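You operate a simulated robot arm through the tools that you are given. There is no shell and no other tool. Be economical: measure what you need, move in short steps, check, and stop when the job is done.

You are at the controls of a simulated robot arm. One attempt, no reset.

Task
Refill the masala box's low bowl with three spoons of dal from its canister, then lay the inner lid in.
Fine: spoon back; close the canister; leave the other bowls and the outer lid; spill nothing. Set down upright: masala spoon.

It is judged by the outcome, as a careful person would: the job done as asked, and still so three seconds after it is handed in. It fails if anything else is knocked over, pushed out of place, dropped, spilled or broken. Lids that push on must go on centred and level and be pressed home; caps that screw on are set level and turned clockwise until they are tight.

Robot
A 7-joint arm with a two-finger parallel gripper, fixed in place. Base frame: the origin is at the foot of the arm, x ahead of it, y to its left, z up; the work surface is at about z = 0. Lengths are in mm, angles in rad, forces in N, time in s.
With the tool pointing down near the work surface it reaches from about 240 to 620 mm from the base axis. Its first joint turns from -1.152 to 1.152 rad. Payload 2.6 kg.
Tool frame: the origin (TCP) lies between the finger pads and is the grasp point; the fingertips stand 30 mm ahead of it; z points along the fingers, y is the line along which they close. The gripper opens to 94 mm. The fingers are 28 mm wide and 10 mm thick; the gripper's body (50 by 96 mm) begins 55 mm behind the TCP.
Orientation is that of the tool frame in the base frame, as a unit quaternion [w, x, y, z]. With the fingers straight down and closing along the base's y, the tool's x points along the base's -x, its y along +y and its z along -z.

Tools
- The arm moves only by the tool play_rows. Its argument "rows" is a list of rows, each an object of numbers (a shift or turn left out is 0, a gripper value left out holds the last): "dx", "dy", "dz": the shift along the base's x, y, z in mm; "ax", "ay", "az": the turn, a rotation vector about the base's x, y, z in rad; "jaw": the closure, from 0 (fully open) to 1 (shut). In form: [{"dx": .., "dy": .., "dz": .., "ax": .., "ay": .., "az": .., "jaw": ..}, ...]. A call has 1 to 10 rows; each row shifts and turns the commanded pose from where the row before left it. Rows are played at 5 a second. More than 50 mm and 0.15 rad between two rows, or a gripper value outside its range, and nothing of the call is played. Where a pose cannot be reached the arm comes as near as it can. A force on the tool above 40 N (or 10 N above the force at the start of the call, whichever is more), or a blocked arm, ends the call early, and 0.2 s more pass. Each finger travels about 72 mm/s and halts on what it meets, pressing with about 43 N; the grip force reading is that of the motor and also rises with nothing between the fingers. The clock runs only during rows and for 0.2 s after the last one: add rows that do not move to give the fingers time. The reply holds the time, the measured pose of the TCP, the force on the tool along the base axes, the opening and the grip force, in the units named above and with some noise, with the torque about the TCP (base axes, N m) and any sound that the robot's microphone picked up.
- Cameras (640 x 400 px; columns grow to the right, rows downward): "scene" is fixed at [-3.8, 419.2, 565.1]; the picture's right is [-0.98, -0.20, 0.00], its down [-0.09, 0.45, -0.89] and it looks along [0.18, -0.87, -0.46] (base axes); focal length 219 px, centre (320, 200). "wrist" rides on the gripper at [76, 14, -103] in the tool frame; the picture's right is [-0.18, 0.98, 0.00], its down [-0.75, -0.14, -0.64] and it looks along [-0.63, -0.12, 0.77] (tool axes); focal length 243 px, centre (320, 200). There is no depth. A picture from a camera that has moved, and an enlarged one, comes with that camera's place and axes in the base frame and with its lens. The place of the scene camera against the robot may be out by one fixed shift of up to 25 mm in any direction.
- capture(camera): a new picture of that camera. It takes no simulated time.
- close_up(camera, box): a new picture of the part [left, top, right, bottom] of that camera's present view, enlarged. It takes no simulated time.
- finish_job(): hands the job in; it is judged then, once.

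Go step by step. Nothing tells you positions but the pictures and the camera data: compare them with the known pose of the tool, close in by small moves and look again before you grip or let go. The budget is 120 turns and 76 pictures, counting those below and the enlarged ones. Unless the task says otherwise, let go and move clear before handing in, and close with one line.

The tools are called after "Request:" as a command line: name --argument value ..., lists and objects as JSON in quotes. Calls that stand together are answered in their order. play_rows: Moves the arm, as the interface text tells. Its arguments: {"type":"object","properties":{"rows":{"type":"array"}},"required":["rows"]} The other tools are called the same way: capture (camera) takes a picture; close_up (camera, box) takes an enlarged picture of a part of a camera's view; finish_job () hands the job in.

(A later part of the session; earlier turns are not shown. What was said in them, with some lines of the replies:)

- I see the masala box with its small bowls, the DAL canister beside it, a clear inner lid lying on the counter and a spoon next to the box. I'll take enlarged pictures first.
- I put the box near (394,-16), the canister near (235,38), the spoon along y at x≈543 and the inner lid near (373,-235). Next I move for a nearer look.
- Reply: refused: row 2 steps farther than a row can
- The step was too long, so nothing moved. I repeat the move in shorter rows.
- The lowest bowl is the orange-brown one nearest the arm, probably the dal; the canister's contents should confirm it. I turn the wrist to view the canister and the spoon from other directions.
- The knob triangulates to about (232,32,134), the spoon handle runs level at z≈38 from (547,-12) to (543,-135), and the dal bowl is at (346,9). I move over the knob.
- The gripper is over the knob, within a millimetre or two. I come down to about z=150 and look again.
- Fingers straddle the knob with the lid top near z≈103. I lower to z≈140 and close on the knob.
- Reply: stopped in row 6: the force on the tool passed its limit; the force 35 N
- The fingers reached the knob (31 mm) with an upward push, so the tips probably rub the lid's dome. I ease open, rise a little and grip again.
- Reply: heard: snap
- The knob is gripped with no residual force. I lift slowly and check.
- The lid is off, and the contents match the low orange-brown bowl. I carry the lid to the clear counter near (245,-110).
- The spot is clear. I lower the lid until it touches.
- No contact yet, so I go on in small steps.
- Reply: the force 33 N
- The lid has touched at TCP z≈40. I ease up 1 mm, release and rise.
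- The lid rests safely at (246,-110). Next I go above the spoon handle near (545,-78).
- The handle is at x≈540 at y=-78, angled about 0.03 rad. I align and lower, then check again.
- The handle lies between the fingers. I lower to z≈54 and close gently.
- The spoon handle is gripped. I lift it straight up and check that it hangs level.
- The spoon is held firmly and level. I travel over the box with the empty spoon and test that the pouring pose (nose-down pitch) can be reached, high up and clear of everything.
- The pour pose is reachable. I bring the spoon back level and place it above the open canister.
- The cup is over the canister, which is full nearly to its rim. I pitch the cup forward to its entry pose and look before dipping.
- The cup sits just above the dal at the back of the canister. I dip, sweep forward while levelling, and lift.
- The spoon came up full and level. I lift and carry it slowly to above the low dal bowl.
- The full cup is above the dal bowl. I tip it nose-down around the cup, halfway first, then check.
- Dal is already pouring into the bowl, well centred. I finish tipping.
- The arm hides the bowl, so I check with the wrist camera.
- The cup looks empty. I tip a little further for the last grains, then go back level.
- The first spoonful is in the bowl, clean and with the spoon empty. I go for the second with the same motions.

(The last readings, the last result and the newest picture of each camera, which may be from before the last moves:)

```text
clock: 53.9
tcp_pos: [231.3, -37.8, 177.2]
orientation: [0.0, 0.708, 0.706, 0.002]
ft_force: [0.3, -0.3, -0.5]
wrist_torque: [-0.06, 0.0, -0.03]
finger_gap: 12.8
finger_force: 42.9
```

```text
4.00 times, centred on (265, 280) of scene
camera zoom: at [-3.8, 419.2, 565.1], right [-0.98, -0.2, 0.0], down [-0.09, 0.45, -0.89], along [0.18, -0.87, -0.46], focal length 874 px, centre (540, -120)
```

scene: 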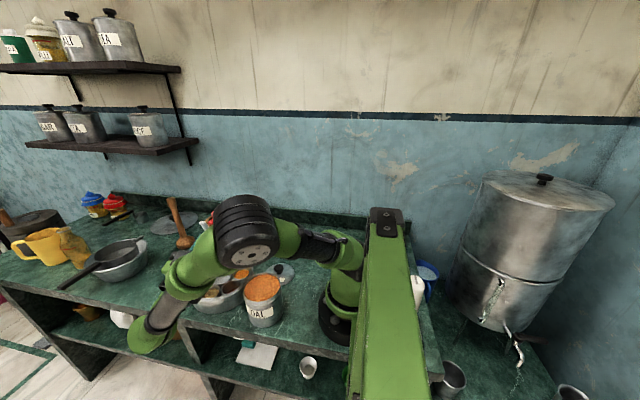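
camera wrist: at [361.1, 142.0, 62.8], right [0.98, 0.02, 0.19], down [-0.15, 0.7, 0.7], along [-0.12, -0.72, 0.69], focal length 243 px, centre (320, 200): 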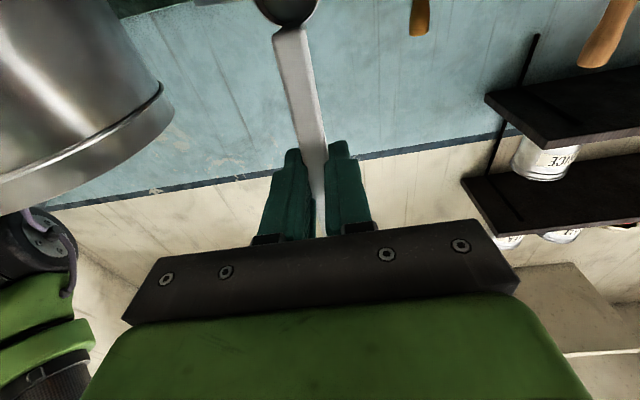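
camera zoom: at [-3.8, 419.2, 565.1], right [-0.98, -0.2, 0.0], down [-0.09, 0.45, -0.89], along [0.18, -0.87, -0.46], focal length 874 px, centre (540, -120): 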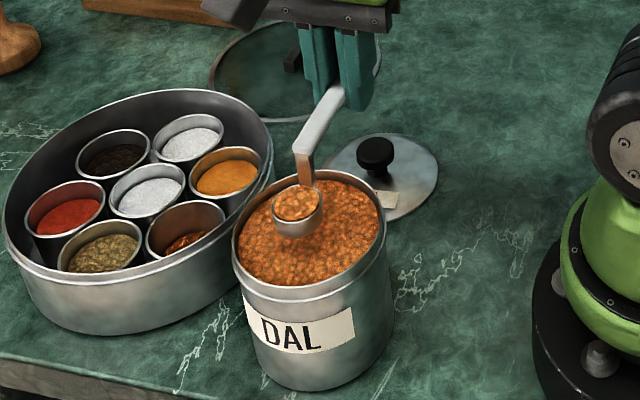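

The second scoop is full. I carry it to the bowl the same way.

Request:
play_rows --rows '[{"dz": 8}, {"dz": 14}, {"dx": 8, "dy": -3}, {"dx": 16, "dy": -7}, {"dx": 20, "dy": -9}, {"dx": 20, "dy": -9}, {"dx": 20, "dy": -9}, {"dx": 20, "dy": -7}, {"dx": 10.5, "dy": -2.4}, {}]'

Request:
play_rows --rows '[{"dz": -12}, {"dz": -20}, {"dz": -20}, {"dz": -20}, {"dz": -8}, {}]'

Request:
close_up --camera "scene" --box '[180, 220, 300, 320]'

```text
clock: 56.1
tcp_pos: [347.2, -85.4, 197.7]
orientation: [0.0, 0.708, 0.706, 0.002]
ft_force: [-0.1, 0.0, -0.1]
wrist_torque: [-0.04, 0.0, 0.0]
finger_gap: 12.8
finger_force: 42.9
```

```text
clock: 57.5
tcp_pos: [345.5, -84.5, 119.4]
orientation: [0.0, 0.709, 0.706, 0.002]
ft_force: [0.0, 0.0, 0.4]
wrist_torque: [-0.02, 0.01, -0.03]
finger_gap: 12.8
finger_force: 43.3
```

```text
4.00 times, centred on (240, 270) of scene
camera zoom: at [-3.8, 419.2, 565.1], right [-0.98, -0.2, 0.0], down [-0.09, 0.45, -0.89], along [0.18, -0.87, -0.46], focal length 874 px, centre (640, -80)
```

zoom: 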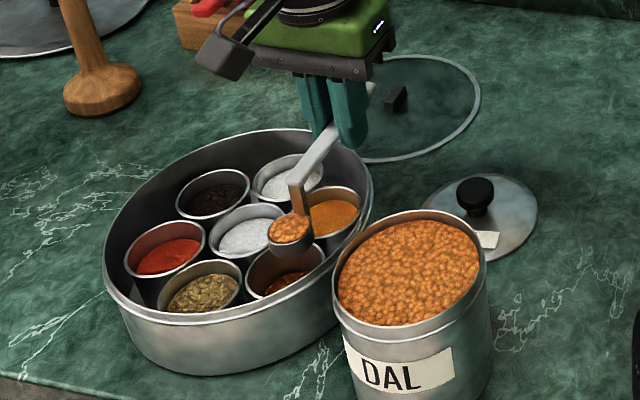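

Same position as before; I pour the second spoonful and come back level.

Request:
play_rows --rows '[{"ax": -0.15, "dx": 1, "dy": 7.5, "dz": 7}, {"ax": -0.15, "dy": 9.1, "dz": 10.2}, {"ax": -0.15, "dy": 10.5, "dz": 8.7}, {"ax": -0.15, "dy": 11.7, "dz": 7.1}, {"ax": -0.15, "dy": 12.6, "dz": 5.3}, {"ax": -0.15, "dy": 13.3, "dz": 3.2}, {"ax": -0.15, "dy": 13.6, "dz": 1.3}, {"ax": -0.15, "dy": 13.7, "dz": -0.8}, {"ax": -0.15, "dy": 13.4, "dz": -2.8}, {"ax": -0.15, "dy": 12.8, "dz": -4.8}]'

Request:
play_rows --rows '[{"ax": -0.15, "dy": 12, "dz": -6.6}, {"ax": -0.15, "dy": 10.8, "dz": -6}, {}, {}, {"ax": 0.15, "dy": -10.8, "dz": 8}, {"ax": 0.15, "dy": -12, "dz": 6.6}, {"ax": 0.15, "dy": -12.8, "dz": 4.8}, {"ax": 0.15, "dy": -13.4, "dz": 2.8}, {"ax": 0.15, "dy": -13.7, "dz": 0.8}, {"ax": 0.15, "dy": -13.6, "dz": -1.3}]'

Request:
play_rows --rows '[{"ax": 0.15, "dy": -13.3, "dz": -3.2}, {"ax": 0.15, "dy": -12.6, "dz": -2}, {"ax": 0.15, "dy": -11.7, "dz": 10}, {"ax": 0.15, "dy": -10.5, "dz": 15}, {"ax": 0.15, "dy": -9.1, "dz": 20}, {"ax": 0.15, "dy": -7.5, "dz": 20}, {}]'

Request:
close_up --camera "scene" --box '[180, 220, 300, 320]'

```text
clock: 59.7
tcp_pos: [347.2, 32.9, 153.9]
orientation: [0.484, 0.517, 0.517, -0.48]
ft_force: [0.3, 0.0, -1.1]
wrist_torque: [-0.02, -0.01, -0.02]
finger_gap: 12.9
finger_force: 43.1
```

```text
clock: 61.9
tcp_pos: [347.0, -20.3, 162.8]
orientation: [0.307, 0.638, 0.637, -0.305]
ft_force: [0.4, -0.1, -1.3]
wrist_torque: [0.01, 0.02, 0.02]
finger_gap: 12.7
finger_force: 43.3
```

```text
clock: 63.5
tcp_pos: [345.4, -84.3, 222.5]
orientation: [0.0, 0.708, 0.706, 0.002]
ft_force: [-0.5, 0.7, -0.1]
wrist_torque: [-0.04, -0.01, -0.04]
finger_gap: 12.7
finger_force: 42.8
```

```text
4.00 times, centred on (240, 270) of scene
camera zoom: at [-3.8, 419.2, 565.1], right [-0.98, -0.2, 0.0], down [-0.09, 0.45, -0.89], along [0.18, -0.87, -0.46], focal length 874 px, centre (640, -80)
```

zoom: 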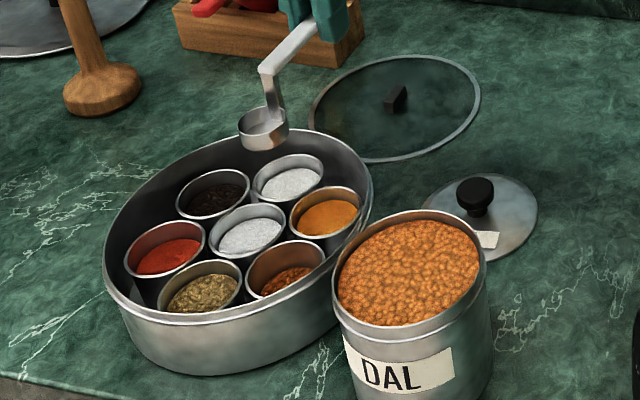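

The second spoonful is in and nothing has spilled. I repeat the scoop for the third.

Request:
play_rows --rows '[{"dx": -38, "dy": 11}, {"dx": -38, "dy": 11}, {"dx": -29, "dy": 9}, {"dx": -9, "dy": 4, "dz": -3}, {"ax": -0.15, "dy": 5.2, "dz": -3}, {"ax": -0.15, "dy": 5.2, "dz": -3}, {"ax": -0.15, "dy": 5.2, "dz": -3}, {"ax": -0.15, "dy": 5.2, "dz": -3}, {"dz": -15}, {}]'

Request:
play_rows --rows '[{"dz": -13}, {"dy": 1, "dz": -13}, {"dy": 6, "dz": -12.5, "ax": 0.1}, {"dy": -2.1, "dz": -4.6, "ax": 0.1}, {"dy": -2.2, "dz": -4.7, "ax": 0.1}, {"dy": -3.9, "dz": -2, "ax": 0.1}, {"dy": -3.9, "dz": -1.9, "ax": 0.1}, {"dy": -4.8, "dz": 9.2, "ax": 0.1}, {"dz": 12}, {"dz": 15}]'

Request:
close_up --camera "scene" --box '[220, 230, 310, 330]'

```text
clock: 65.7
tcp_pos: [233.8, -28.2, 193.0]
orientation: [0.21, 0.677, 0.674, -0.208]
ft_force: [-0.4, -0.3, -0.9]
wrist_torque: [-0.02, 0.01, 0.0]
finger_gap: 12.4
finger_force: 43.2
```

```text
clock: 67.9
tcp_pos: [231.7, -39.7, 177.6]
orientation: [-0.001, 0.708, 0.706, 0.001]
ft_force: [0.0, -0.2, -0.1]
wrist_torque: [-0.03, 0.02, -0.04]
finger_gap: 12.6
finger_force: 43.1
```

```text
4.00 times, centred on (265, 280) of scene
camera zoom: at [-3.8, 419.2, 565.1], right [-0.98, -0.2, 0.0], down [-0.09, 0.45, -0.89], along [0.18, -0.87, -0.46], focal length 874 px, centre (540, -120)
```

zoom: 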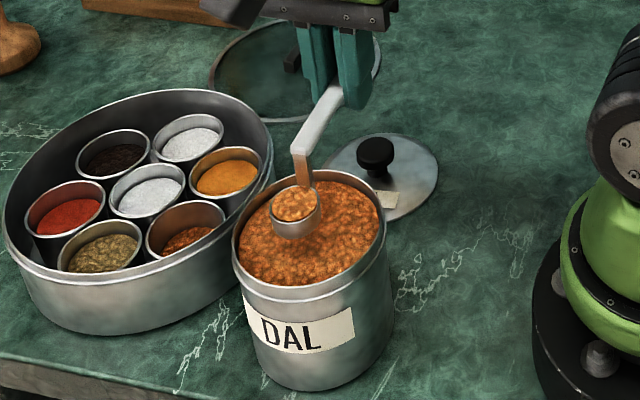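

The third scoop is full. I carry it and pour as before.

Request:
play_rows --rows '[{"dz": 8}, {"dz": 14}, {"dx": 8, "dy": -3}, {"dx": 16, "dy": -7}, {"dx": 20, "dy": -9}, {"dx": 20, "dy": -9}, {"dx": 20, "dy": -9}, {"dx": 20, "dy": -7}, {"dx": 10.5, "dy": -1.4}, {}]'

Request:
play_rows --rows '[{"dz": -12}, {"dz": -20}, {"dz": -20}, {"dz": -20}, {"dz": -8}, {}]'

Request:
play_rows --rows '[{"ax": -0.15, "dx": 1, "dy": 7.5, "dz": 7}, {"ax": -0.15, "dy": 9.1, "dz": 10.2}, {"ax": -0.15, "dy": 10.5, "dz": 8.7}, {"ax": -0.15, "dy": 11.7, "dz": 7.1}, {"ax": -0.15, "dy": 12.6, "dz": 5.3}, {"ax": -0.15, "dy": 13.3, "dz": 3.2}, {"ax": -0.15, "dy": 13.6, "dz": 1.3}, {"ax": -0.15, "dy": 13.7, "dz": -0.8}, {"ax": -0.15, "dy": 13.4, "dz": -2.8}, {"ax": -0.15, "dy": 12.8, "dz": -4.8}]'

Request:
play_rows --rows '[{"ax": -0.15, "dy": 12, "dz": -6.6}, {"ax": -0.15, "dy": 10.8, "dz": -6}, {}, {}, {"ax": 0.15, "dy": -10.8, "dz": 8}, {"ax": 0.15, "dy": -12, "dz": 6.6}, {"ax": 0.15, "dy": -12.8, "dz": 4.8}, {"ax": 0.15, "dy": -13.4, "dz": 2.8}, {"ax": 0.15, "dy": -13.7, "dz": 0.8}, {"ax": 0.15, "dy": -13.6, "dz": -1.3}]'

Request:
play_rows --rows '[{"ax": 0.15, "dy": -13.3, "dz": -3.2}, {"ax": 0.15, "dy": -12.6, "dz": -2}, {"ax": 0.15, "dy": -11.7, "dz": 10}, {"ax": 0.15, "dy": -10.5, "dz": 15}, {"ax": 0.15, "dy": -9.1, "dz": 20}, {"ax": 0.15, "dy": -7.5, "dz": 20}, {}]'

Request:
close_up --camera "scene" --box '[180, 220, 300, 320]'

```text
clock: 70.1
tcp_pos: [345.3, -83.6, 200.8]
orientation: [0.0, 0.707, 0.707, 0.001]
ft_force: [-0.6, 0.5, -1.1]
wrist_torque: [-0.04, 0.01, 0.0]
finger_gap: 12.8
finger_force: 43.5
```

```text
clock: 71.5
tcp_pos: [345.0, -84.1, 118.1]
orientation: [0.0, 0.708, 0.707, 0.001]
ft_force: [0.0, 0.8, 0.4]
wrist_torque: [-0.01, -0.02, 0.04]
finger_gap: 12.9
finger_force: 43.5
```

```text
clock: 73.7
tcp_pos: [348.5, 34.4, 154.3]
orientation: [0.483, 0.518, 0.517, -0.481]
ft_force: [0.1, -1.3, -0.2]
wrist_torque: [0.0, -0.02, 0.0]
finger_gap: 13.0
finger_force: 43.2
```

```text
clock: 75.9
tcp_pos: [347.7, -18.7, 164.8]
orientation: [0.307, 0.638, 0.636, -0.305]
ft_force: [1.1, 0.3, -0.5]
wrist_torque: [-0.01, 0.01, 0.0]
finger_gap: 12.5
finger_force: 42.9
```

```text
clock: 77.5
tcp_pos: [349.7, -81.7, 222.7]
orientation: [-0.001, 0.709, 0.706, 0.002]
ft_force: [-0.1, -0.3, 0.3]
wrist_torque: [-0.05, 0.04, 0.02]
finger_gap: 12.5
finger_force: 43.0
```

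```text
4.00 times, centred on (240, 270) of scene
camera zoom: at [-3.8, 419.2, 565.1], right [-0.98, -0.2, 0.0], down [-0.09, 0.45, -0.89], along [0.18, -0.87, -0.46], focal length 874 px, centre (640, -80)
```

zoom: 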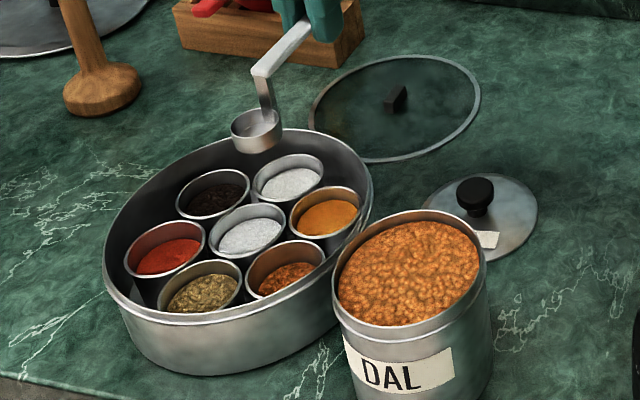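

All three spoonfuls are in. I carry the empty spoon back to where it stood.

Request:
play_rows --rows '[{"dx": 45, "dz": 10}, {"dx": 45, "dy": 1}, {"dx": 45, "dy": 1}, {"dx": 40, "dy": 1, "az": -0.028}, {"dx": 15.6}, {"dz": -45}, {"dz": -45}, {"dz": -40}, {"dz": -25}, {}]'

Request:
close_up --camera "scene" --box '[160, 220, 240, 290]'

```text
clock: 79.7
tcp_pos: [538.5, -81.2, 76.6]
orientation: [-0.001, 0.718, 0.696, 0.001]
ft_force: [0.1, -0.2, -0.8]
wrist_torque: [-0.04, -0.03, -0.01]
finger_gap: 12.5
finger_force: 42.8
```

```text
5.71 times, centred on (200, 255) of scene
camera zoom: at [-3.8, 419.2, 565.1], right [-0.98, -0.2, 0.0], down [-0.09, 0.45, -0.89], along [0.18, -0.87, -0.46], focal length 1249 px, centre (1006, -114)
```

zoom: 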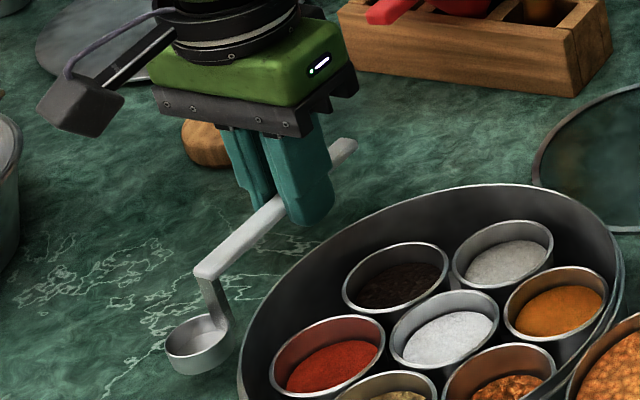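

Request:
play_rows --rows '[{"dx": 1.5, "dy": 2.5, "dz": -10}, {"dz": -8}, {"dz": -2}, {"dz": -1}, {}]'

```text
clock: 80.9
tcp_pos: [541.7, -77.7, 56.6]
orientation: [0.001, 0.718, 0.697, 0.002]
ft_force: [-3.6, 1.7, 14.0]
wrist_torque: [1.15, 0.08, 0.21]
finger_gap: 12.8
finger_force: 42.9
```

The cup touched the counter slightly early. I look before letting go.

Request:
close_up --camera "scene" --box '[160, 220, 240, 290]'

Request:
capture --camera "wrist"

```text
5.71 times, centred on (200, 255) of scene
camera zoom: at [-3.8, 419.2, 565.1], right [-0.98, -0.2, 0.0], down [-0.09, 0.45, -0.89], along [0.18, -0.87, -0.46], focal length 1249 px, centre (1006, -114)
```

zoom: 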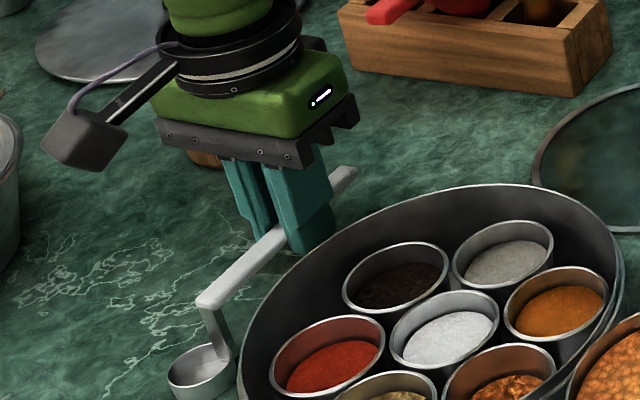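

```text
30 pictures are left
camera wrist: at [556.3, -3.1, 160.2], right [0.98, -0.21, 0.0], down [-0.17, -0.75, 0.64], along [-0.13, -0.62, -0.77], focal length 243 px, centre (320, 200)
```

wrist: 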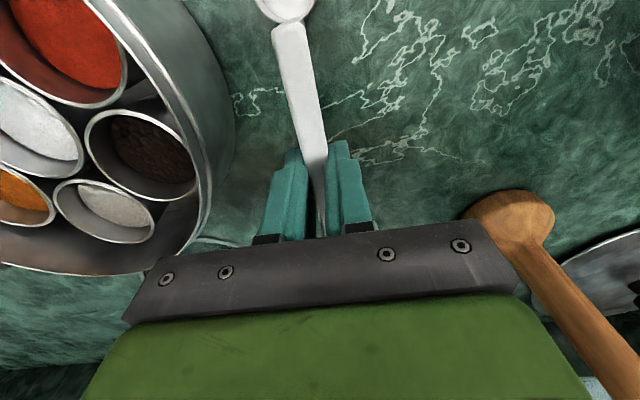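

The spoon is level and back in its place. I ease the pressure and open the fingers.

Request:
play_rows --rows '[{"dz": 0.7}, {"jaw": 0.82}, {"jaw": 0.75}, {"jaw": 0.65}, {"jaw": 0.5}, {}]'

Request:
close_up --camera "scene" --box '[160, 220, 240, 290]'

```text
clock: 82.3
tcp_pos: [541.1, -78.3, 57.6]
orientation: [-0.001, 0.718, 0.697, 0.002]
ft_force: [0.0, 0.5, 0.6]
wrist_torque: [0.01, -0.02, -0.01]
finger_gap: 47.0
finger_force: 0.1
```

```text
5.71 times, centred on (200, 255) of scene
camera zoom: at [-3.8, 419.2, 565.1], right [-0.98, -0.2, 0.0], down [-0.09, 0.45, -0.89], along [0.18, -0.87, -0.46], focal length 1249 px, centre (1006, -114)
```

zoom: 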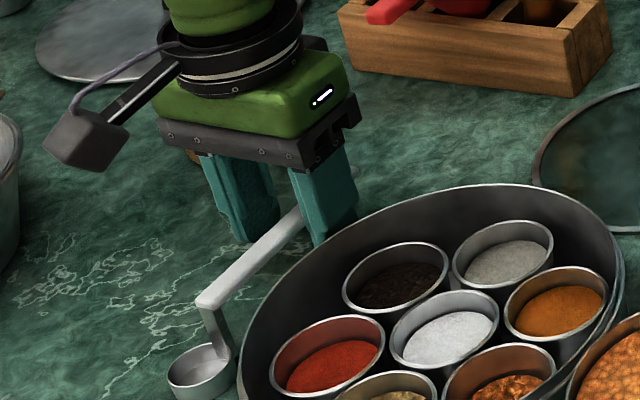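

The spoon stands on its own. I rise and go back to the canister lid.

Request:
play_rows --rows '[{"dz": 40}, {"dz": 45}, {"dz": 45, "az": 0.028}, {"dx": -48, "dy": -5}, {"dx": -48, "dy": -5}, {"dx": -48, "dy": -5}, {"dx": -48, "dy": -5}, {"dx": -48, "dy": -5}, {"dx": -45, "dy": -5}, {"dx": -9.5, "dy": -1, "jaw": 0.35}]'

Request:
play_rows --rows '[{"dz": -45}, {"dz": -30}, {}]'

Request:
capture --camera "wrist"

```text
clock: 84.5
tcp_pos: [246.0, -109.4, 187.6]
orientation: [-0.001, 0.708, 0.706, 0.0]
ft_force: [0.5, 0.1, 0.5]
wrist_torque: [-0.01, -0.01, -0.04]
finger_gap: 61.3
finger_force: 0.0
```

```text
clock: 85.3
tcp_pos: [247.6, -108.1, 113.5]
orientation: [0.0, 0.708, 0.706, 0.001]
ft_force: [0.1, 0.1, 0.1]
wrist_torque: [0.0, -0.01, 0.01]
finger_gap: 61.2
finger_force: 0.0
```

```text
28 pictures are left
camera wrist: at [259.9, -32.3, 215.8], right [0.98, -0.19, 0.0], down [-0.14, -0.75, 0.64], along [-0.12, -0.63, -0.77], focal length 243 px, centre (320, 200)
```

wrist: 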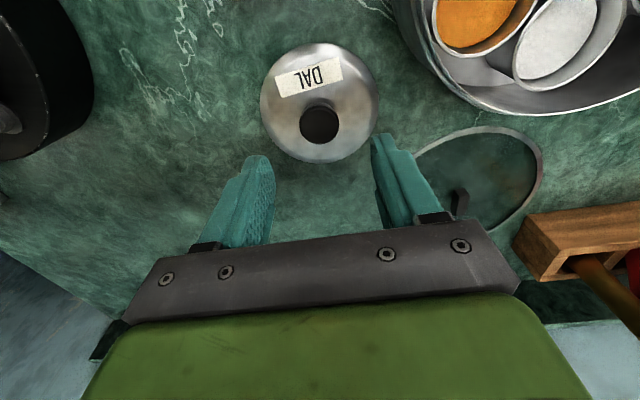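

Lid and knob are where I left them. I lower and grip the knob.

Request:
play_rows --rows '[{"dz": -35, "dy": -1}, {"dz": -25}, {"dz": -10.5}, {"jaw": 0.6}, {"jaw": 0.75}, {"jaw": 0.85}, {}, {}]'

Request:
play_rows --rows '[{"dz": 10}, {"dz": 40}, {"dz": 45}, {"dz": 40}, {}]'

Request:
close_up --camera "scene" --box '[200, 210, 320, 330]'

```text
clock: 87.1
tcp_pos: [245.6, -110.4, 40.5]
orientation: [-0.001, 0.708, 0.706, 0.001]
ft_force: [0.0, -0.4, -0.7]
wrist_torque: [-0.01, -0.01, -0.01]
finger_gap: 30.2
finger_force: 43.3
```

```text
clock: 88.3
tcp_pos: [247.3, -110.3, 176.5]
orientation: [0.0, 0.708, 0.706, 0.001]
ft_force: [0.0, -0.9, -0.3]
wrist_torque: [-0.03, -0.02, 0.05]
finger_gap: 30.3
finger_force: 43.2
```

```text
3.33 times, centred on (260, 270) of scene
camera zoom: at [-3.8, 419.2, 565.1], right [-0.98, -0.2, 0.0], down [-0.09, 0.45, -0.89], along [0.18, -0.87, -0.46], focal length 729 px, centre (520, -33)
```

zoom: 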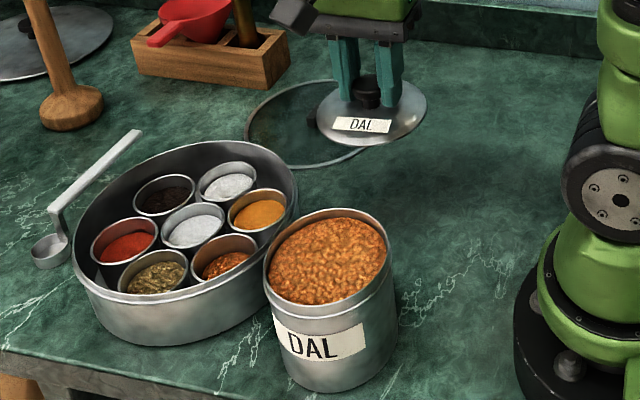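

The lid is held as before. I carry it above the canister, aiming for (231.5, 33.5), and check from both cameras.

Request:
play_rows --rows '[{"dz": 25}, {"dx": -5, "dy": 36}, {"dx": -5, "dy": 36}, {"dx": -5, "dy": 36}, {"dx": -0.4, "dy": 35.6}, {"dz": -20}, {"dz": -15}, {}, {}]'

Request:
close_up --camera "scene" --box '[210, 230, 310, 330]'

Request:
capture --camera "wrist"

```text
clock: 90.3
tcp_pos: [231.1, 32.0, 164.8]
orientation: [-0.001, 0.708, 0.706, 0.002]
ft_force: [-0.9, -0.1, 0.0]
wrist_torque: [0.05, 0.01, -0.01]
finger_gap: 30.2
finger_force: 43.2
```

```text
4.00 times, centred on (260, 280) of scene
camera zoom: at [-3.8, 419.2, 565.1], right [-0.98, -0.2, 0.0], down [-0.09, 0.45, -0.89], along [0.18, -0.87, -0.46], focal length 874 px, centre (560, -120)
```

zoom: 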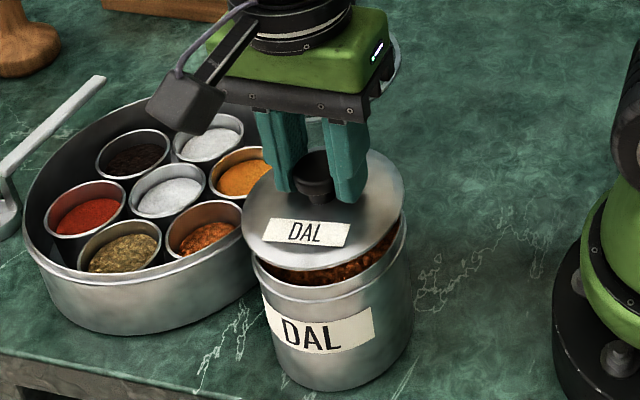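

```text
25 pictures are left
camera wrist: at [244.8, 107.9, 268.7], right [0.98, -0.19, 0.0], down [-0.14, -0.75, 0.64], along [-0.12, -0.63, -0.77], focal length 243 px, centre (320, 200)
```

wrist: 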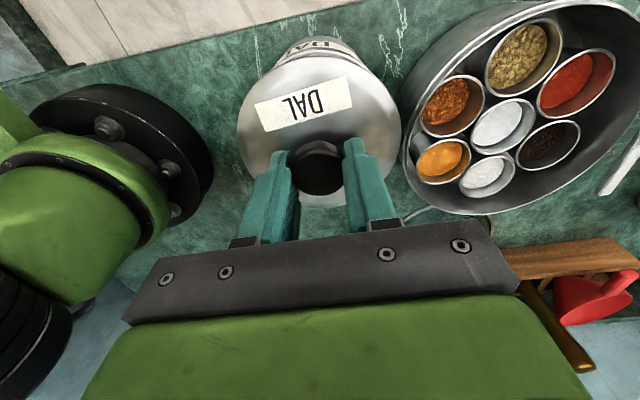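

The lid's position matches the picture from when I first lifted it. I lower it onto the canister and press.

Request:
play_rows --rows '[{"dz": -8}, {"dz": -5}, {"dz": -3}, {}]'

```text
clock: 91.3
tcp_pos: [231.8, 32.5, 150.0]
orientation: [0.0, 0.708, 0.706, 0.001]
ft_force: [-0.2, -0.2, -0.4]
wrist_torque: [0.0, -0.01, -0.01]
finger_gap: 30.2
finger_force: 43.3
```

Request:
play_rows --rows '[{"dy": 0.8, "dz": -1.5}, {"dz": -1.5}, {"dz": -1.5}, {"dz": -1}, {}]'

Request:
close_up --camera "scene" --box '[210, 230, 310, 330]'

```text
clock: 92.5
tcp_pos: [231.1, 33.3, 146.2]
orientation: [0.003, 0.709, 0.706, 0.003]
ft_force: [-2.1, -1.4, 4.3]
wrist_torque: [0.28, 0.06, 0.0]
finger_gap: 29.9
finger_force: 42.4
heard: snap
stopped in row 5: the force on the tool passed its limit (the readings are from after the stop); the commanded pose is now the measured one
```

```text
4.00 times, centred on (260, 280) of scene
camera zoom: at [-3.8, 419.2, 565.1], right [-0.98, -0.2, 0.0], down [-0.09, 0.45, -0.89], along [0.18, -0.87, -0.46], focal length 874 px, centre (560, -120)
```

zoom: 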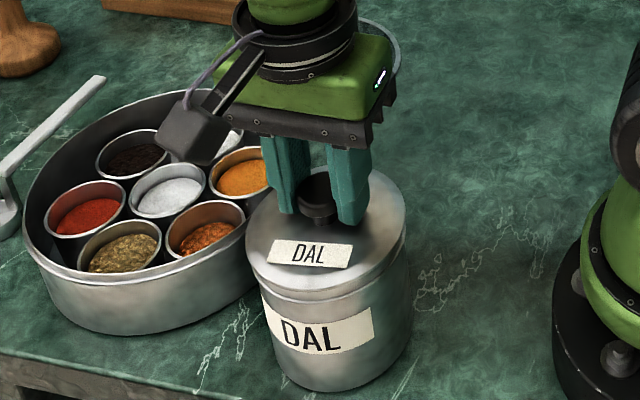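

It snapped home, centred and level. I release, rise and head for the inner lid's black tab.

Request:
play_rows --rows '[{}, {"jaw": 0.6}, {"jaw": 0.4}, {"jaw": 0.3}, {"dz": 15}, {"dz": 40}, {"dz": 40}, {}]'

Request:
play_rows --rows '[{"dx": 15, "dy": -35}, {"dx": 25, "dy": -40}, {"dx": 25, "dy": -40}, {"dx": 25, "dy": -40}, {"dx": 25, "dy": -40}, {"dx": 20, "dy": -40}, {"dx": 5, "dy": -25, "dz": -30}, {}, {}]'

Request:
capture --camera "wrist"

Request:
close_up --camera "scene" --box '[180, 210, 310, 330]'

```text
clock: 94.3
tcp_pos: [230.5, 33.3, 241.3]
orientation: [0.003, 0.709, 0.706, 0.003]
ft_force: [-0.2, 0.0, 0.0]
wrist_torque: [0.01, 0.01, 0.0]
finger_gap: 65.8
finger_force: 0.0
```

```text
clock: 96.3
tcp_pos: [371.6, -228.2, 212.3]
orientation: [0.003, 0.708, 0.706, 0.003]
ft_force: [-0.3, -0.2, -0.1]
wrist_torque: [0.02, 0.01, 0.0]
finger_gap: 66.1
finger_force: 0.1
```

```text
23 pictures are left
camera wrist: at [384.5, -152.8, 314.9], right [0.98, -0.19, 0.01], down [-0.15, -0.75, 0.64], along [-0.11, -0.63, -0.77], focal length 243 px, centre (320, 200)
```

wrist: 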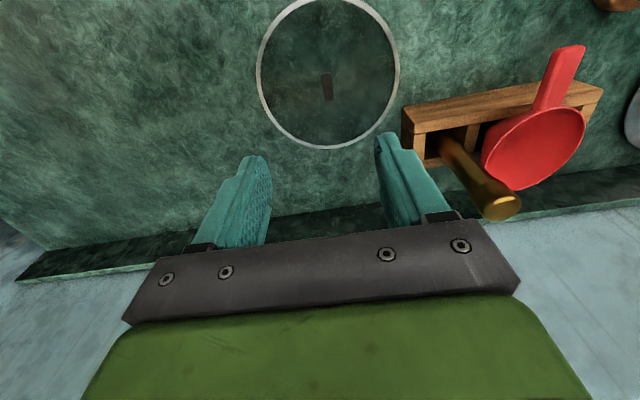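

```text
3.33 times, centred on (245, 270) of scene
camera zoom: at [-3.8, 419.2, 565.1], right [-0.98, -0.2, 0.0], down [-0.09, 0.45, -0.89], along [0.18, -0.87, -0.46], focal length 729 px, centre (570, -33)
```

zoom: 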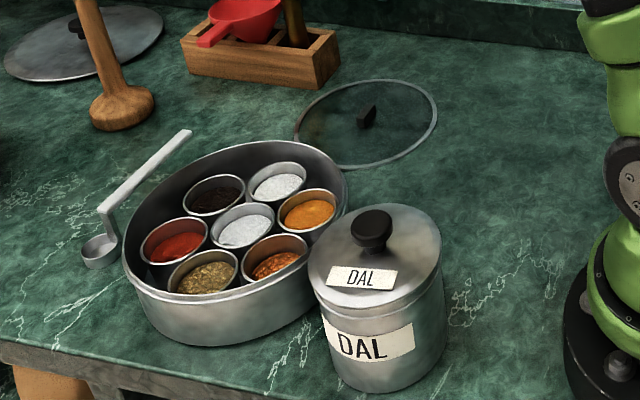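

The canister is closed and the spoon stands. The black tab is near (381,-235) with its flat sides facing ±x, so I close in on it.

Request:
play_rows --rows '[{"dx": 9, "dy": -6, "dz": -40, "jaw": 0.45}, {"dz": -45}, {"dz": -25}, {}, {}]'

Request:
capture --camera "wrist"

```text
clock: 97.5
tcp_pos: [380.5, -232.7, 101.2]
orientation: [0.004, 0.709, 0.705, 0.003]
ft_force: [-0.1, 0.6, -0.5]
wrist_torque: [0.01, -0.01, 0.01]
finger_gap: 51.6
finger_force: 0.0
```

```text
21 pictures are left
camera wrist: at [392.9, -157.2, 204.3], right [0.98, -0.19, 0.01], down [-0.15, -0.75, 0.64], along [-0.11, -0.63, -0.77], focal length 243 px, centre (320, 200)
```

wrist: 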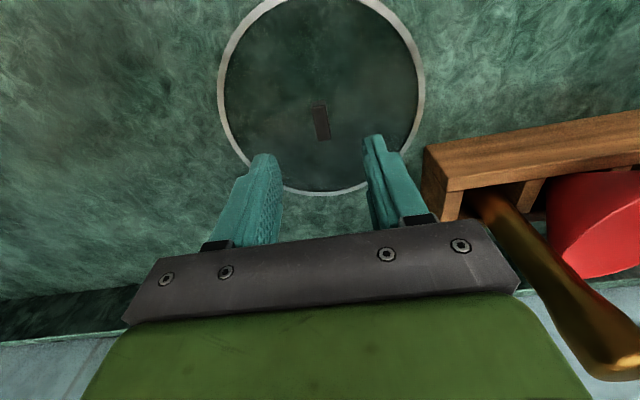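

The tab's center is under the TCP and its long side is turned about 0.13 rad. I align the yaw and lower to just above the glass.

Request:
play_rows --rows '[{"dx": 1, "dy": -0.5, "az": 0.07, "dz": -20}, {"az": 0.065, "dz": -20}, {"dz": -12}, {}]'

Request:
capture --camera "wrist"

Request:
close_up --camera "scene" --box '[220, 210, 310, 280]'

```text
clock: 98.5
tcp_pos: [381.6, -233.6, 48.3]
orientation: [0.003, 0.659, 0.752, 0.003]
ft_force: [-0.1, -0.2, 0.0]
wrist_torque: [0.0, -0.02, -0.05]
finger_gap: 51.4
finger_force: 0.1
```

```text
20 pictures are left
camera wrist: at [383.9, -155.9, 151.7], right [1.0, -0.05, 0.01], down [-0.05, -0.77, 0.64], along [-0.03, -0.64, -0.77], focal length 243 px, centre (320, 200)
```

wrist: 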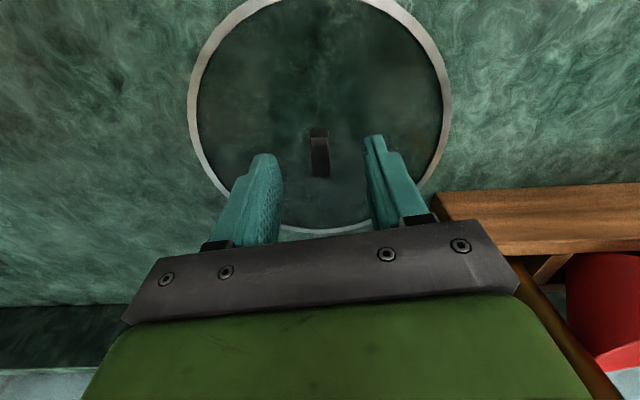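

```text
5.71 times, centred on (265, 245) of scene
camera zoom: at [-3.8, 419.2, 565.1], right [-0.98, -0.2, 0.0], down [-0.09, 0.45, -0.89], along [0.18, -0.87, -0.46], focal length 1249 px, centre (634, -57)
```

zoom: 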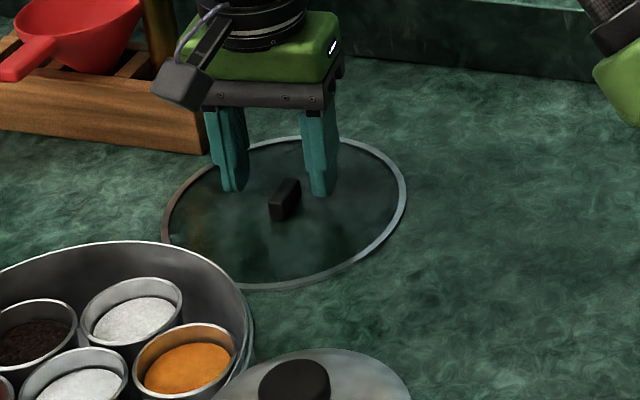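

The tab is between the fingers and aligned. I lower to z≈40 and close.

Request:
play_rows --rows '[{"dx": -0.5, "dy": 2, "dz": -5}, {"dz": -4}, {"jaw": 0.65}, {"jaw": 0.8}, {"jaw": 0.9}, {"jaw": 1}, {}]'

```text
clock: 100.1
tcp_pos: [381.5, -232.0, 39.8]
orientation: [0.002, 0.659, 0.752, 0.003]
ft_force: [0.2, -0.3, 0.6]
wrist_torque: [-0.04, 0.01, 0.01]
finger_gap: 10.8
finger_force: 43.1
```

Gripped on the 11 mm tab. I lift a little and check that the lid hangs level.

Request:
play_rows --rows '[{"dz": 5}, {"dz": 15}, {"dz": 30}, {"dz": 40}, {}]'

Request:
close_up --camera "scene" --box '[180, 190, 310, 300]'

Request:
capture --camera "wrist"

```text
clock: 101.3
tcp_pos: [380.7, -230.8, 130.2]
orientation: [0.003, 0.659, 0.752, 0.004]
ft_force: [0.3, 0.8, -0.5]
wrist_torque: [0.01, 0.01, 0.01]
finger_gap: 10.5
finger_force: 43.0
```

```text
3.64 times, centred on (245, 245) of scene
camera zoom: at [-3.8, 419.2, 565.1], right [-0.98, -0.2, 0.0], down [-0.09, 0.45, -0.89], along [0.18, -0.87, -0.46], focal length 795 px, centre (593, 36)
```

zoom: 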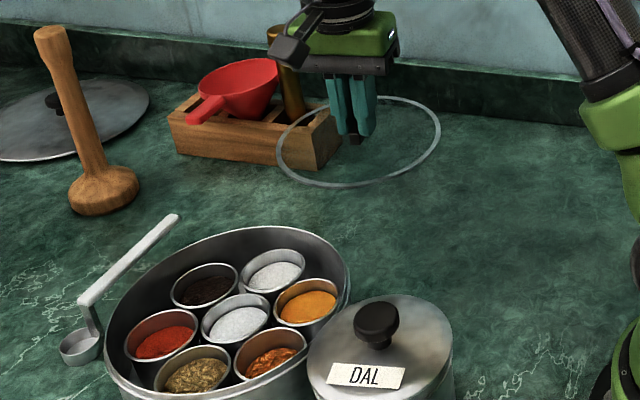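

```text
17 pictures are left
camera wrist: at [383.4, -153.9, 232.9], right [1.0, -0.05, 0.01], down [-0.05, -0.77, 0.64], along [-0.03, -0.64, -0.77], focal length 243 px, centre (320, 200)
```

wrist: 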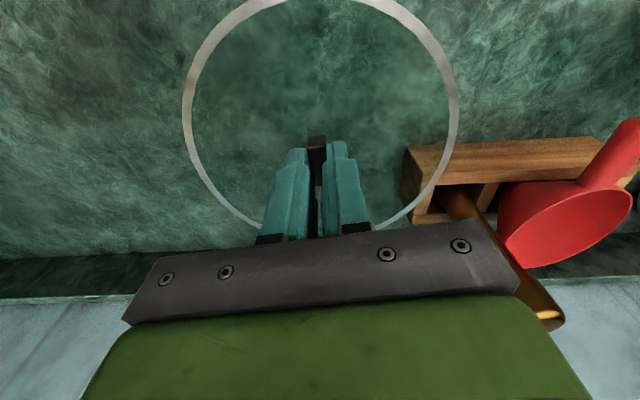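

The lid hangs level and centred on the TCP (radius ≈83). I carry it over the box and measure the box's rim through the glass.

Request:
play_rows --rows '[{"dz": 20, "dy": 20}, {"dx": 2, "dy": 40}, {"dx": 4, "dy": 40}, {"dx": 4, "dy": 40}, {"dx": 4, "dy": 40}, {"dy": 30}, {}, {}]'

Request:
capture --camera "wrist"

Request:
close_up --camera "scene" --box '[170, 200, 300, 330]'

```text
clock: 103.1
tcp_pos: [393.3, -22.1, 149.7]
orientation: [0.003, 0.659, 0.752, 0.004]
ft_force: [0.7, 0.0, -0.8]
wrist_torque: [-0.02, -0.01, -0.01]
finger_gap: 10.8
finger_force: 42.8
```

```text
16 pictures are left
camera wrist: at [395.1, 54.7, 252.3], right [1.0, -0.06, 0.01], down [-0.05, -0.77, 0.64], along [-0.03, -0.64, -0.77], focal length 243 px, centre (320, 200)
```

wrist: 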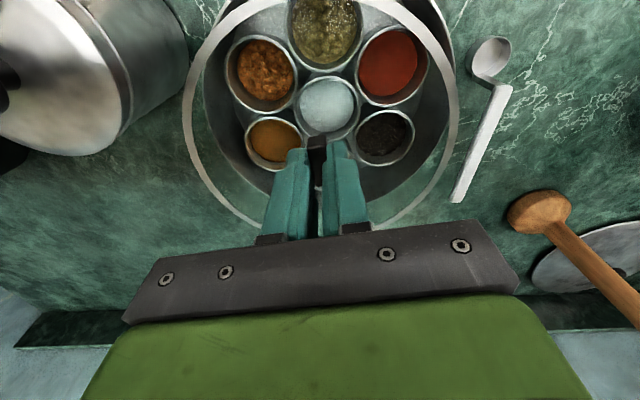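

```text
3.08 times, centred on (235, 265) of scene
camera zoom: at [-3.8, 419.2, 565.1], right [-0.98, -0.2, 0.0], down [-0.09, 0.45, -0.89], along [0.18, -0.87, -0.46], focal length 673 px, centre (582, 0)
```

zoom: 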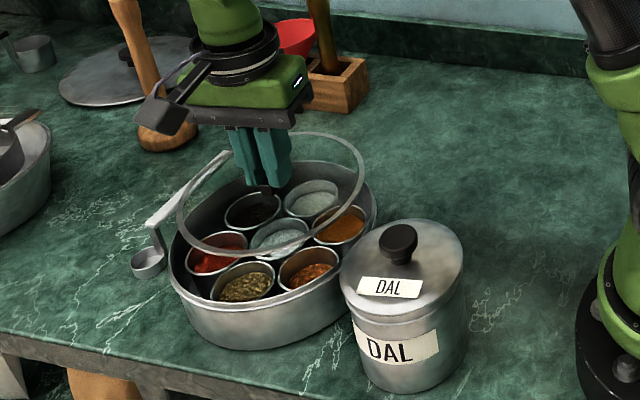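

Request:
close_up --camera "wrist" --box '[170, 0, 490, 240]'

```text
1.67 times, centred on (330, 120) of wrist
camera zoom: at [395.1, 54.7, 252.3], right [1.0, -0.06, 0.01], down [-0.05, -0.77, 0.64], along [-0.03, -0.64, -0.77], focal length 404 px, centre (303, 333)
```

zoom: 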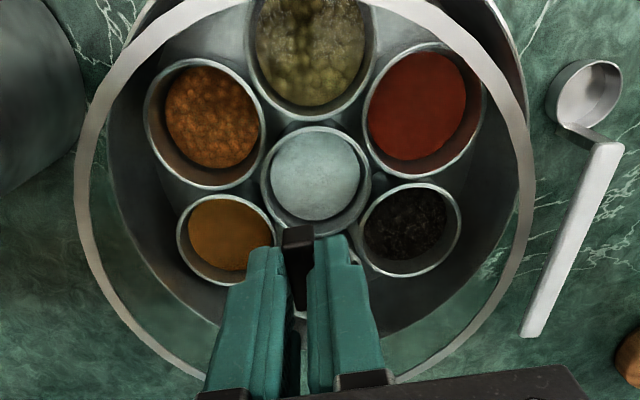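

The bowls' layout puts the box's centre at about (399.5,-19), and the lid fits inside its rim with room to spare. I centre over it and lower.

Request:
play_rows --rows '[{"dx": 6, "dy": 3}, {"dz": -25}, {"dz": -20}, {}, {}]'

Request:
close_up --camera "wrist" --box '[170, 0, 490, 240]'

Request:
close_up --camera "scene" --box '[180, 220, 280, 320]'

```text
clock: 104.3
tcp_pos: [399.9, -18.1, 104.3]
orientation: [0.003, 0.66, 0.752, 0.004]
ft_force: [-0.3, -0.6, 0.3]
wrist_torque: [0.0, 0.02, 0.02]
finger_gap: 10.6
finger_force: 42.6
```

```text
1.67 times, centred on (330, 120) of wrist
camera zoom: at [403.1, 58.1, 206.7], right [1.0, -0.06, 0.01], down [-0.05, -0.77, 0.64], along [-0.03, -0.64, -0.77], focal length 404 px, centre (303, 333)
```

zoom: 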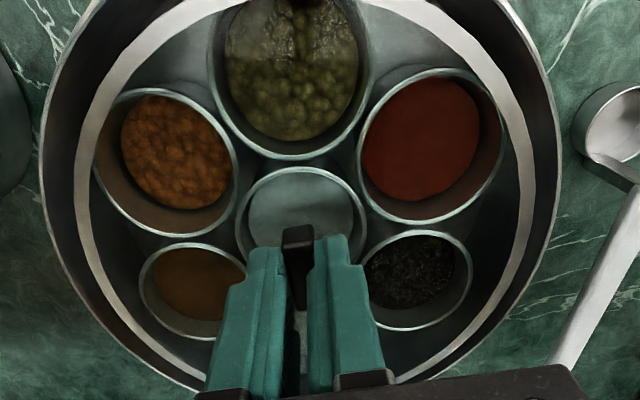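

```text
4.00 times, centred on (230, 270) of scene
camera zoom: at [-3.8, 419.2, 565.1], right [-0.98, -0.2, 0.0], down [-0.09, 0.45, -0.89], along [0.18, -0.87, -0.46], focal length 874 px, centre (680, -80)
```

zoom: 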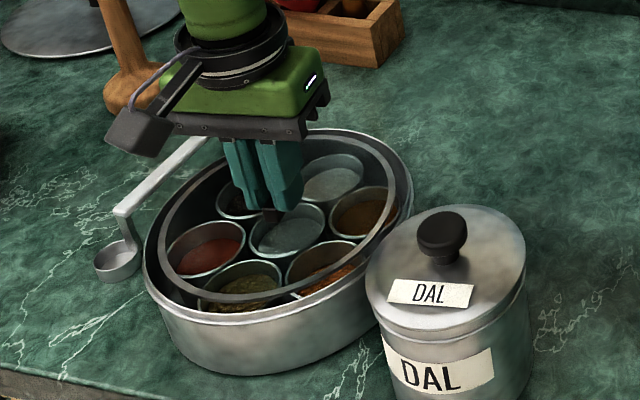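

The lid is centred over the bowls and inside the rim all round. I lower it gently until it rests.

Request:
play_rows --rows '[{"dz": -6}, {"dz": -4}, {"dz": -3}, {"dz": -3}, {}]'

Request:
play_rows --rows '[{"dz": -2}, {"dz": -2}, {}]'

```text
clock: 105.5
tcp_pos: [401.6, -19.5, 88.0]
orientation: [0.003, 0.659, 0.752, 0.004]
ft_force: [-0.2, 0.3, -0.2]
wrist_torque: [0.01, 0.0, 0.0]
finger_gap: 10.7
finger_force: 43.6
```

```text
clock: 106.3
tcp_pos: [400.4, -19.1, 85.5]
orientation: [0.004, 0.66, 0.751, 0.004]
ft_force: [-2.9, -1.4, 12.9]
wrist_torque: [0.1, 0.15, -0.02]
finger_gap: 10.6
finger_force: 42.9
```

Contact at about 46 mm height. I check how it sits before letting go.

Request:
close_up --camera "scene" --box '[180, 230, 270, 320]'

Request:
close_up --camera "wrist" --box '[170, 0, 490, 240]'

```text
4.44 times, centred on (225, 275) of scene
camera zoom: at [-3.8, 419.2, 565.1], right [-0.98, -0.2, 0.0], down [-0.09, 0.45, -0.89], along [0.18, -0.87, -0.46], focal length 972 px, centre (742, -133)
```

zoom: 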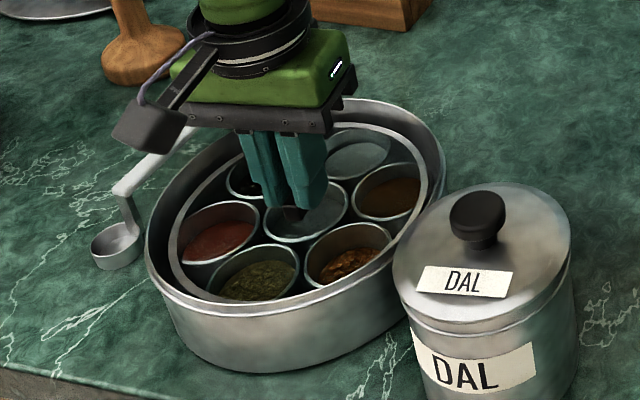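

```text
1.67 times, centred on (330, 120) of wrist
camera zoom: at [404.2, 57.7, 188.7], right [1.0, -0.06, 0.01], down [-0.05, -0.77, 0.64], along [-0.03, -0.64, -0.77], focal length 404 px, centre (303, 333)
```

zoom: 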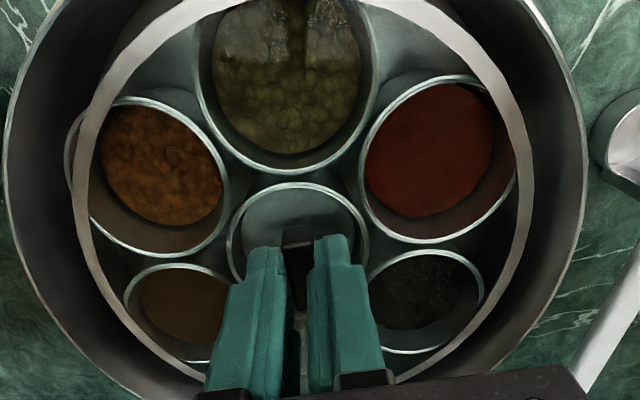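

The lid rests inside the rim on the bowls but sits about 4 mm too far in +x. I lift slightly, shift and lay it down again.

Request:
play_rows --rows '[{"dz": 4}, {"dx": -3.5}, {"dz": -1.5}, {"dz": -1.5}, {"dz": -1}, {}]'

Request:
close_up --camera "wrist" --box '[170, 0, 490, 240]'

```text
clock: 107.7
tcp_pos: [398.0, -18.1, 86.2]
orientation: [0.003, 0.66, 0.751, 0.004]
ft_force: [-7.6, 1.2, 23.8]
wrist_torque: [-0.05, 0.25, -0.03]
finger_gap: 10.9
finger_force: 42.5
```

```text
1.67 times, centred on (330, 120) of wrist
camera zoom: at [400.8, 58.3, 188.6], right [1.0, -0.06, 0.01], down [-0.05, -0.77, 0.64], along [-0.03, -0.64, -0.77], focal length 404 px, centre (303, 333)
```

zoom: 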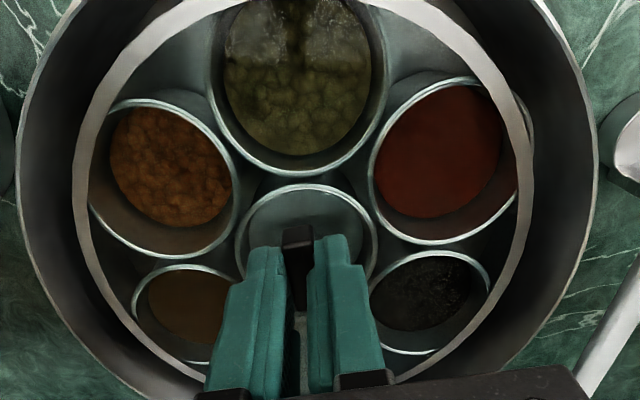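

Now it is centred within about 2 mm. I ease the pressure, let go and rise.

Request:
play_rows --rows '[{"dz": 1, "dx": 0.8}, {"jaw": 0.85}, {"jaw": 0.75}, {"jaw": 0.6}, {"jaw": 0.5}, {"dz": 10}, {"dz": 40}, {"dz": 45}, {"dz": 45}, {}]'

Request:
capture --camera "wrist"

Request:
close_up --camera "scene" --box '[160, 210, 310, 330]'

```text
clock: 109.9
tcp_pos: [399.2, -17.4, 226.4]
orientation: [0.003, 0.659, 0.752, 0.003]
ft_force: [-0.1, 0.0, 0.3]
wrist_torque: [-0.01, -0.04, -0.02]
finger_gap: 47.0
finger_force: 0.1
```

```text
8 pictures are left
camera wrist: at [402.6, 58.9, 329.8], right [1.0, -0.06, 0.01], down [-0.05, -0.77, 0.64], along [-0.03, -0.64, -0.77], focal length 243 px, centre (320, 200)
```

wrist: 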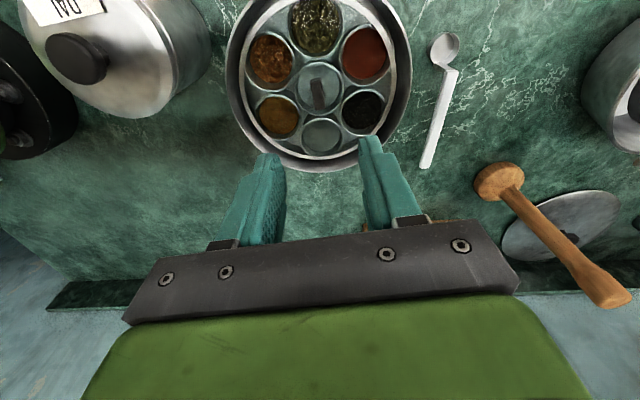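

```text
3.33 times, centred on (235, 270) of scene
camera zoom: at [-3.8, 419.2, 565.1], right [-0.98, -0.2, 0.0], down [-0.09, 0.45, -0.89], along [0.18, -0.87, -0.46], focal length 729 px, centre (603, -33)
```

zoom: 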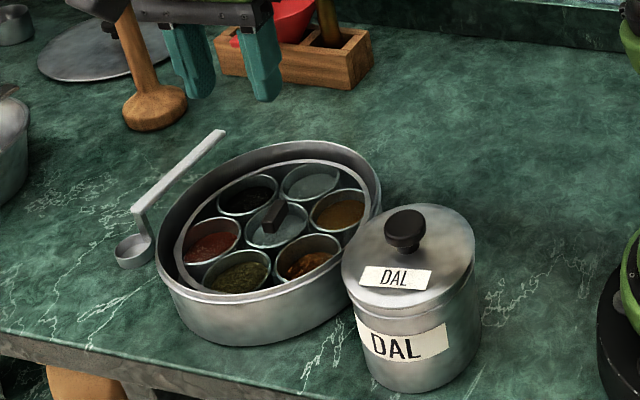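

The inner lid lies in the box; I take one enlarged look to confirm it is level.

Request:
close_up --camera "wrist" --box '[210, 0, 430, 180]'

Request:
close_up --camera "scene" --box '[190, 245, 290, 325]'

```text
2.22 times, centred on (320, 90) of wrist
camera zoom: at [402.6, 58.9, 329.8], right [1.0, -0.06, 0.01], down [-0.05, -0.77, 0.64], along [-0.03, -0.64, -0.77], focal length 539 px, centre (320, 444)
```

zoom: 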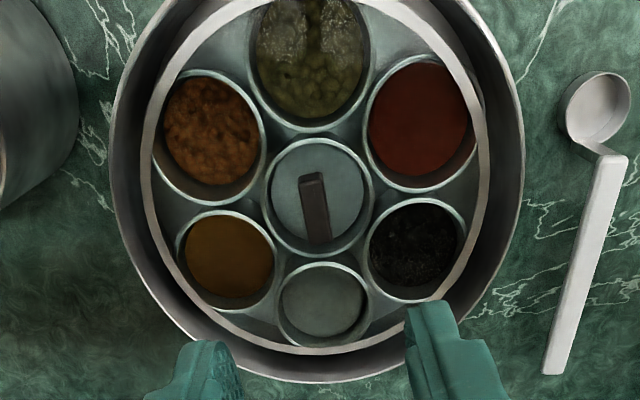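

```text
5.00 times, centred on (240, 285) of scene
camera zoom: at [-3.8, 419.2, 565.1], right [-0.98, -0.2, 0.0], down [-0.09, 0.45, -0.89], along [0.18, -0.87, -0.46], focal length 1093 px, centre (720, -225)
```

zoom: 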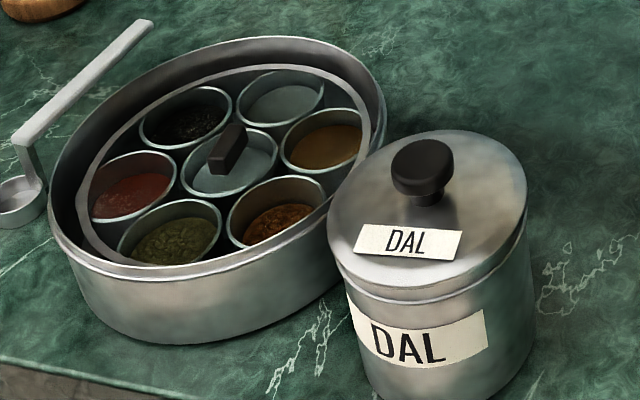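

The inner lid is level and centred inside the rim, the canister is shut, the spoon stands in its place and the counter is clean. I hand in the job.

Request:
finish_job

```text
The job is handed in.
```

I put three spoons of dal in the low bowl and laid the inner lid in level. The canister lid snapped shut, the spoon stands upright in its place, and I saw no spills.
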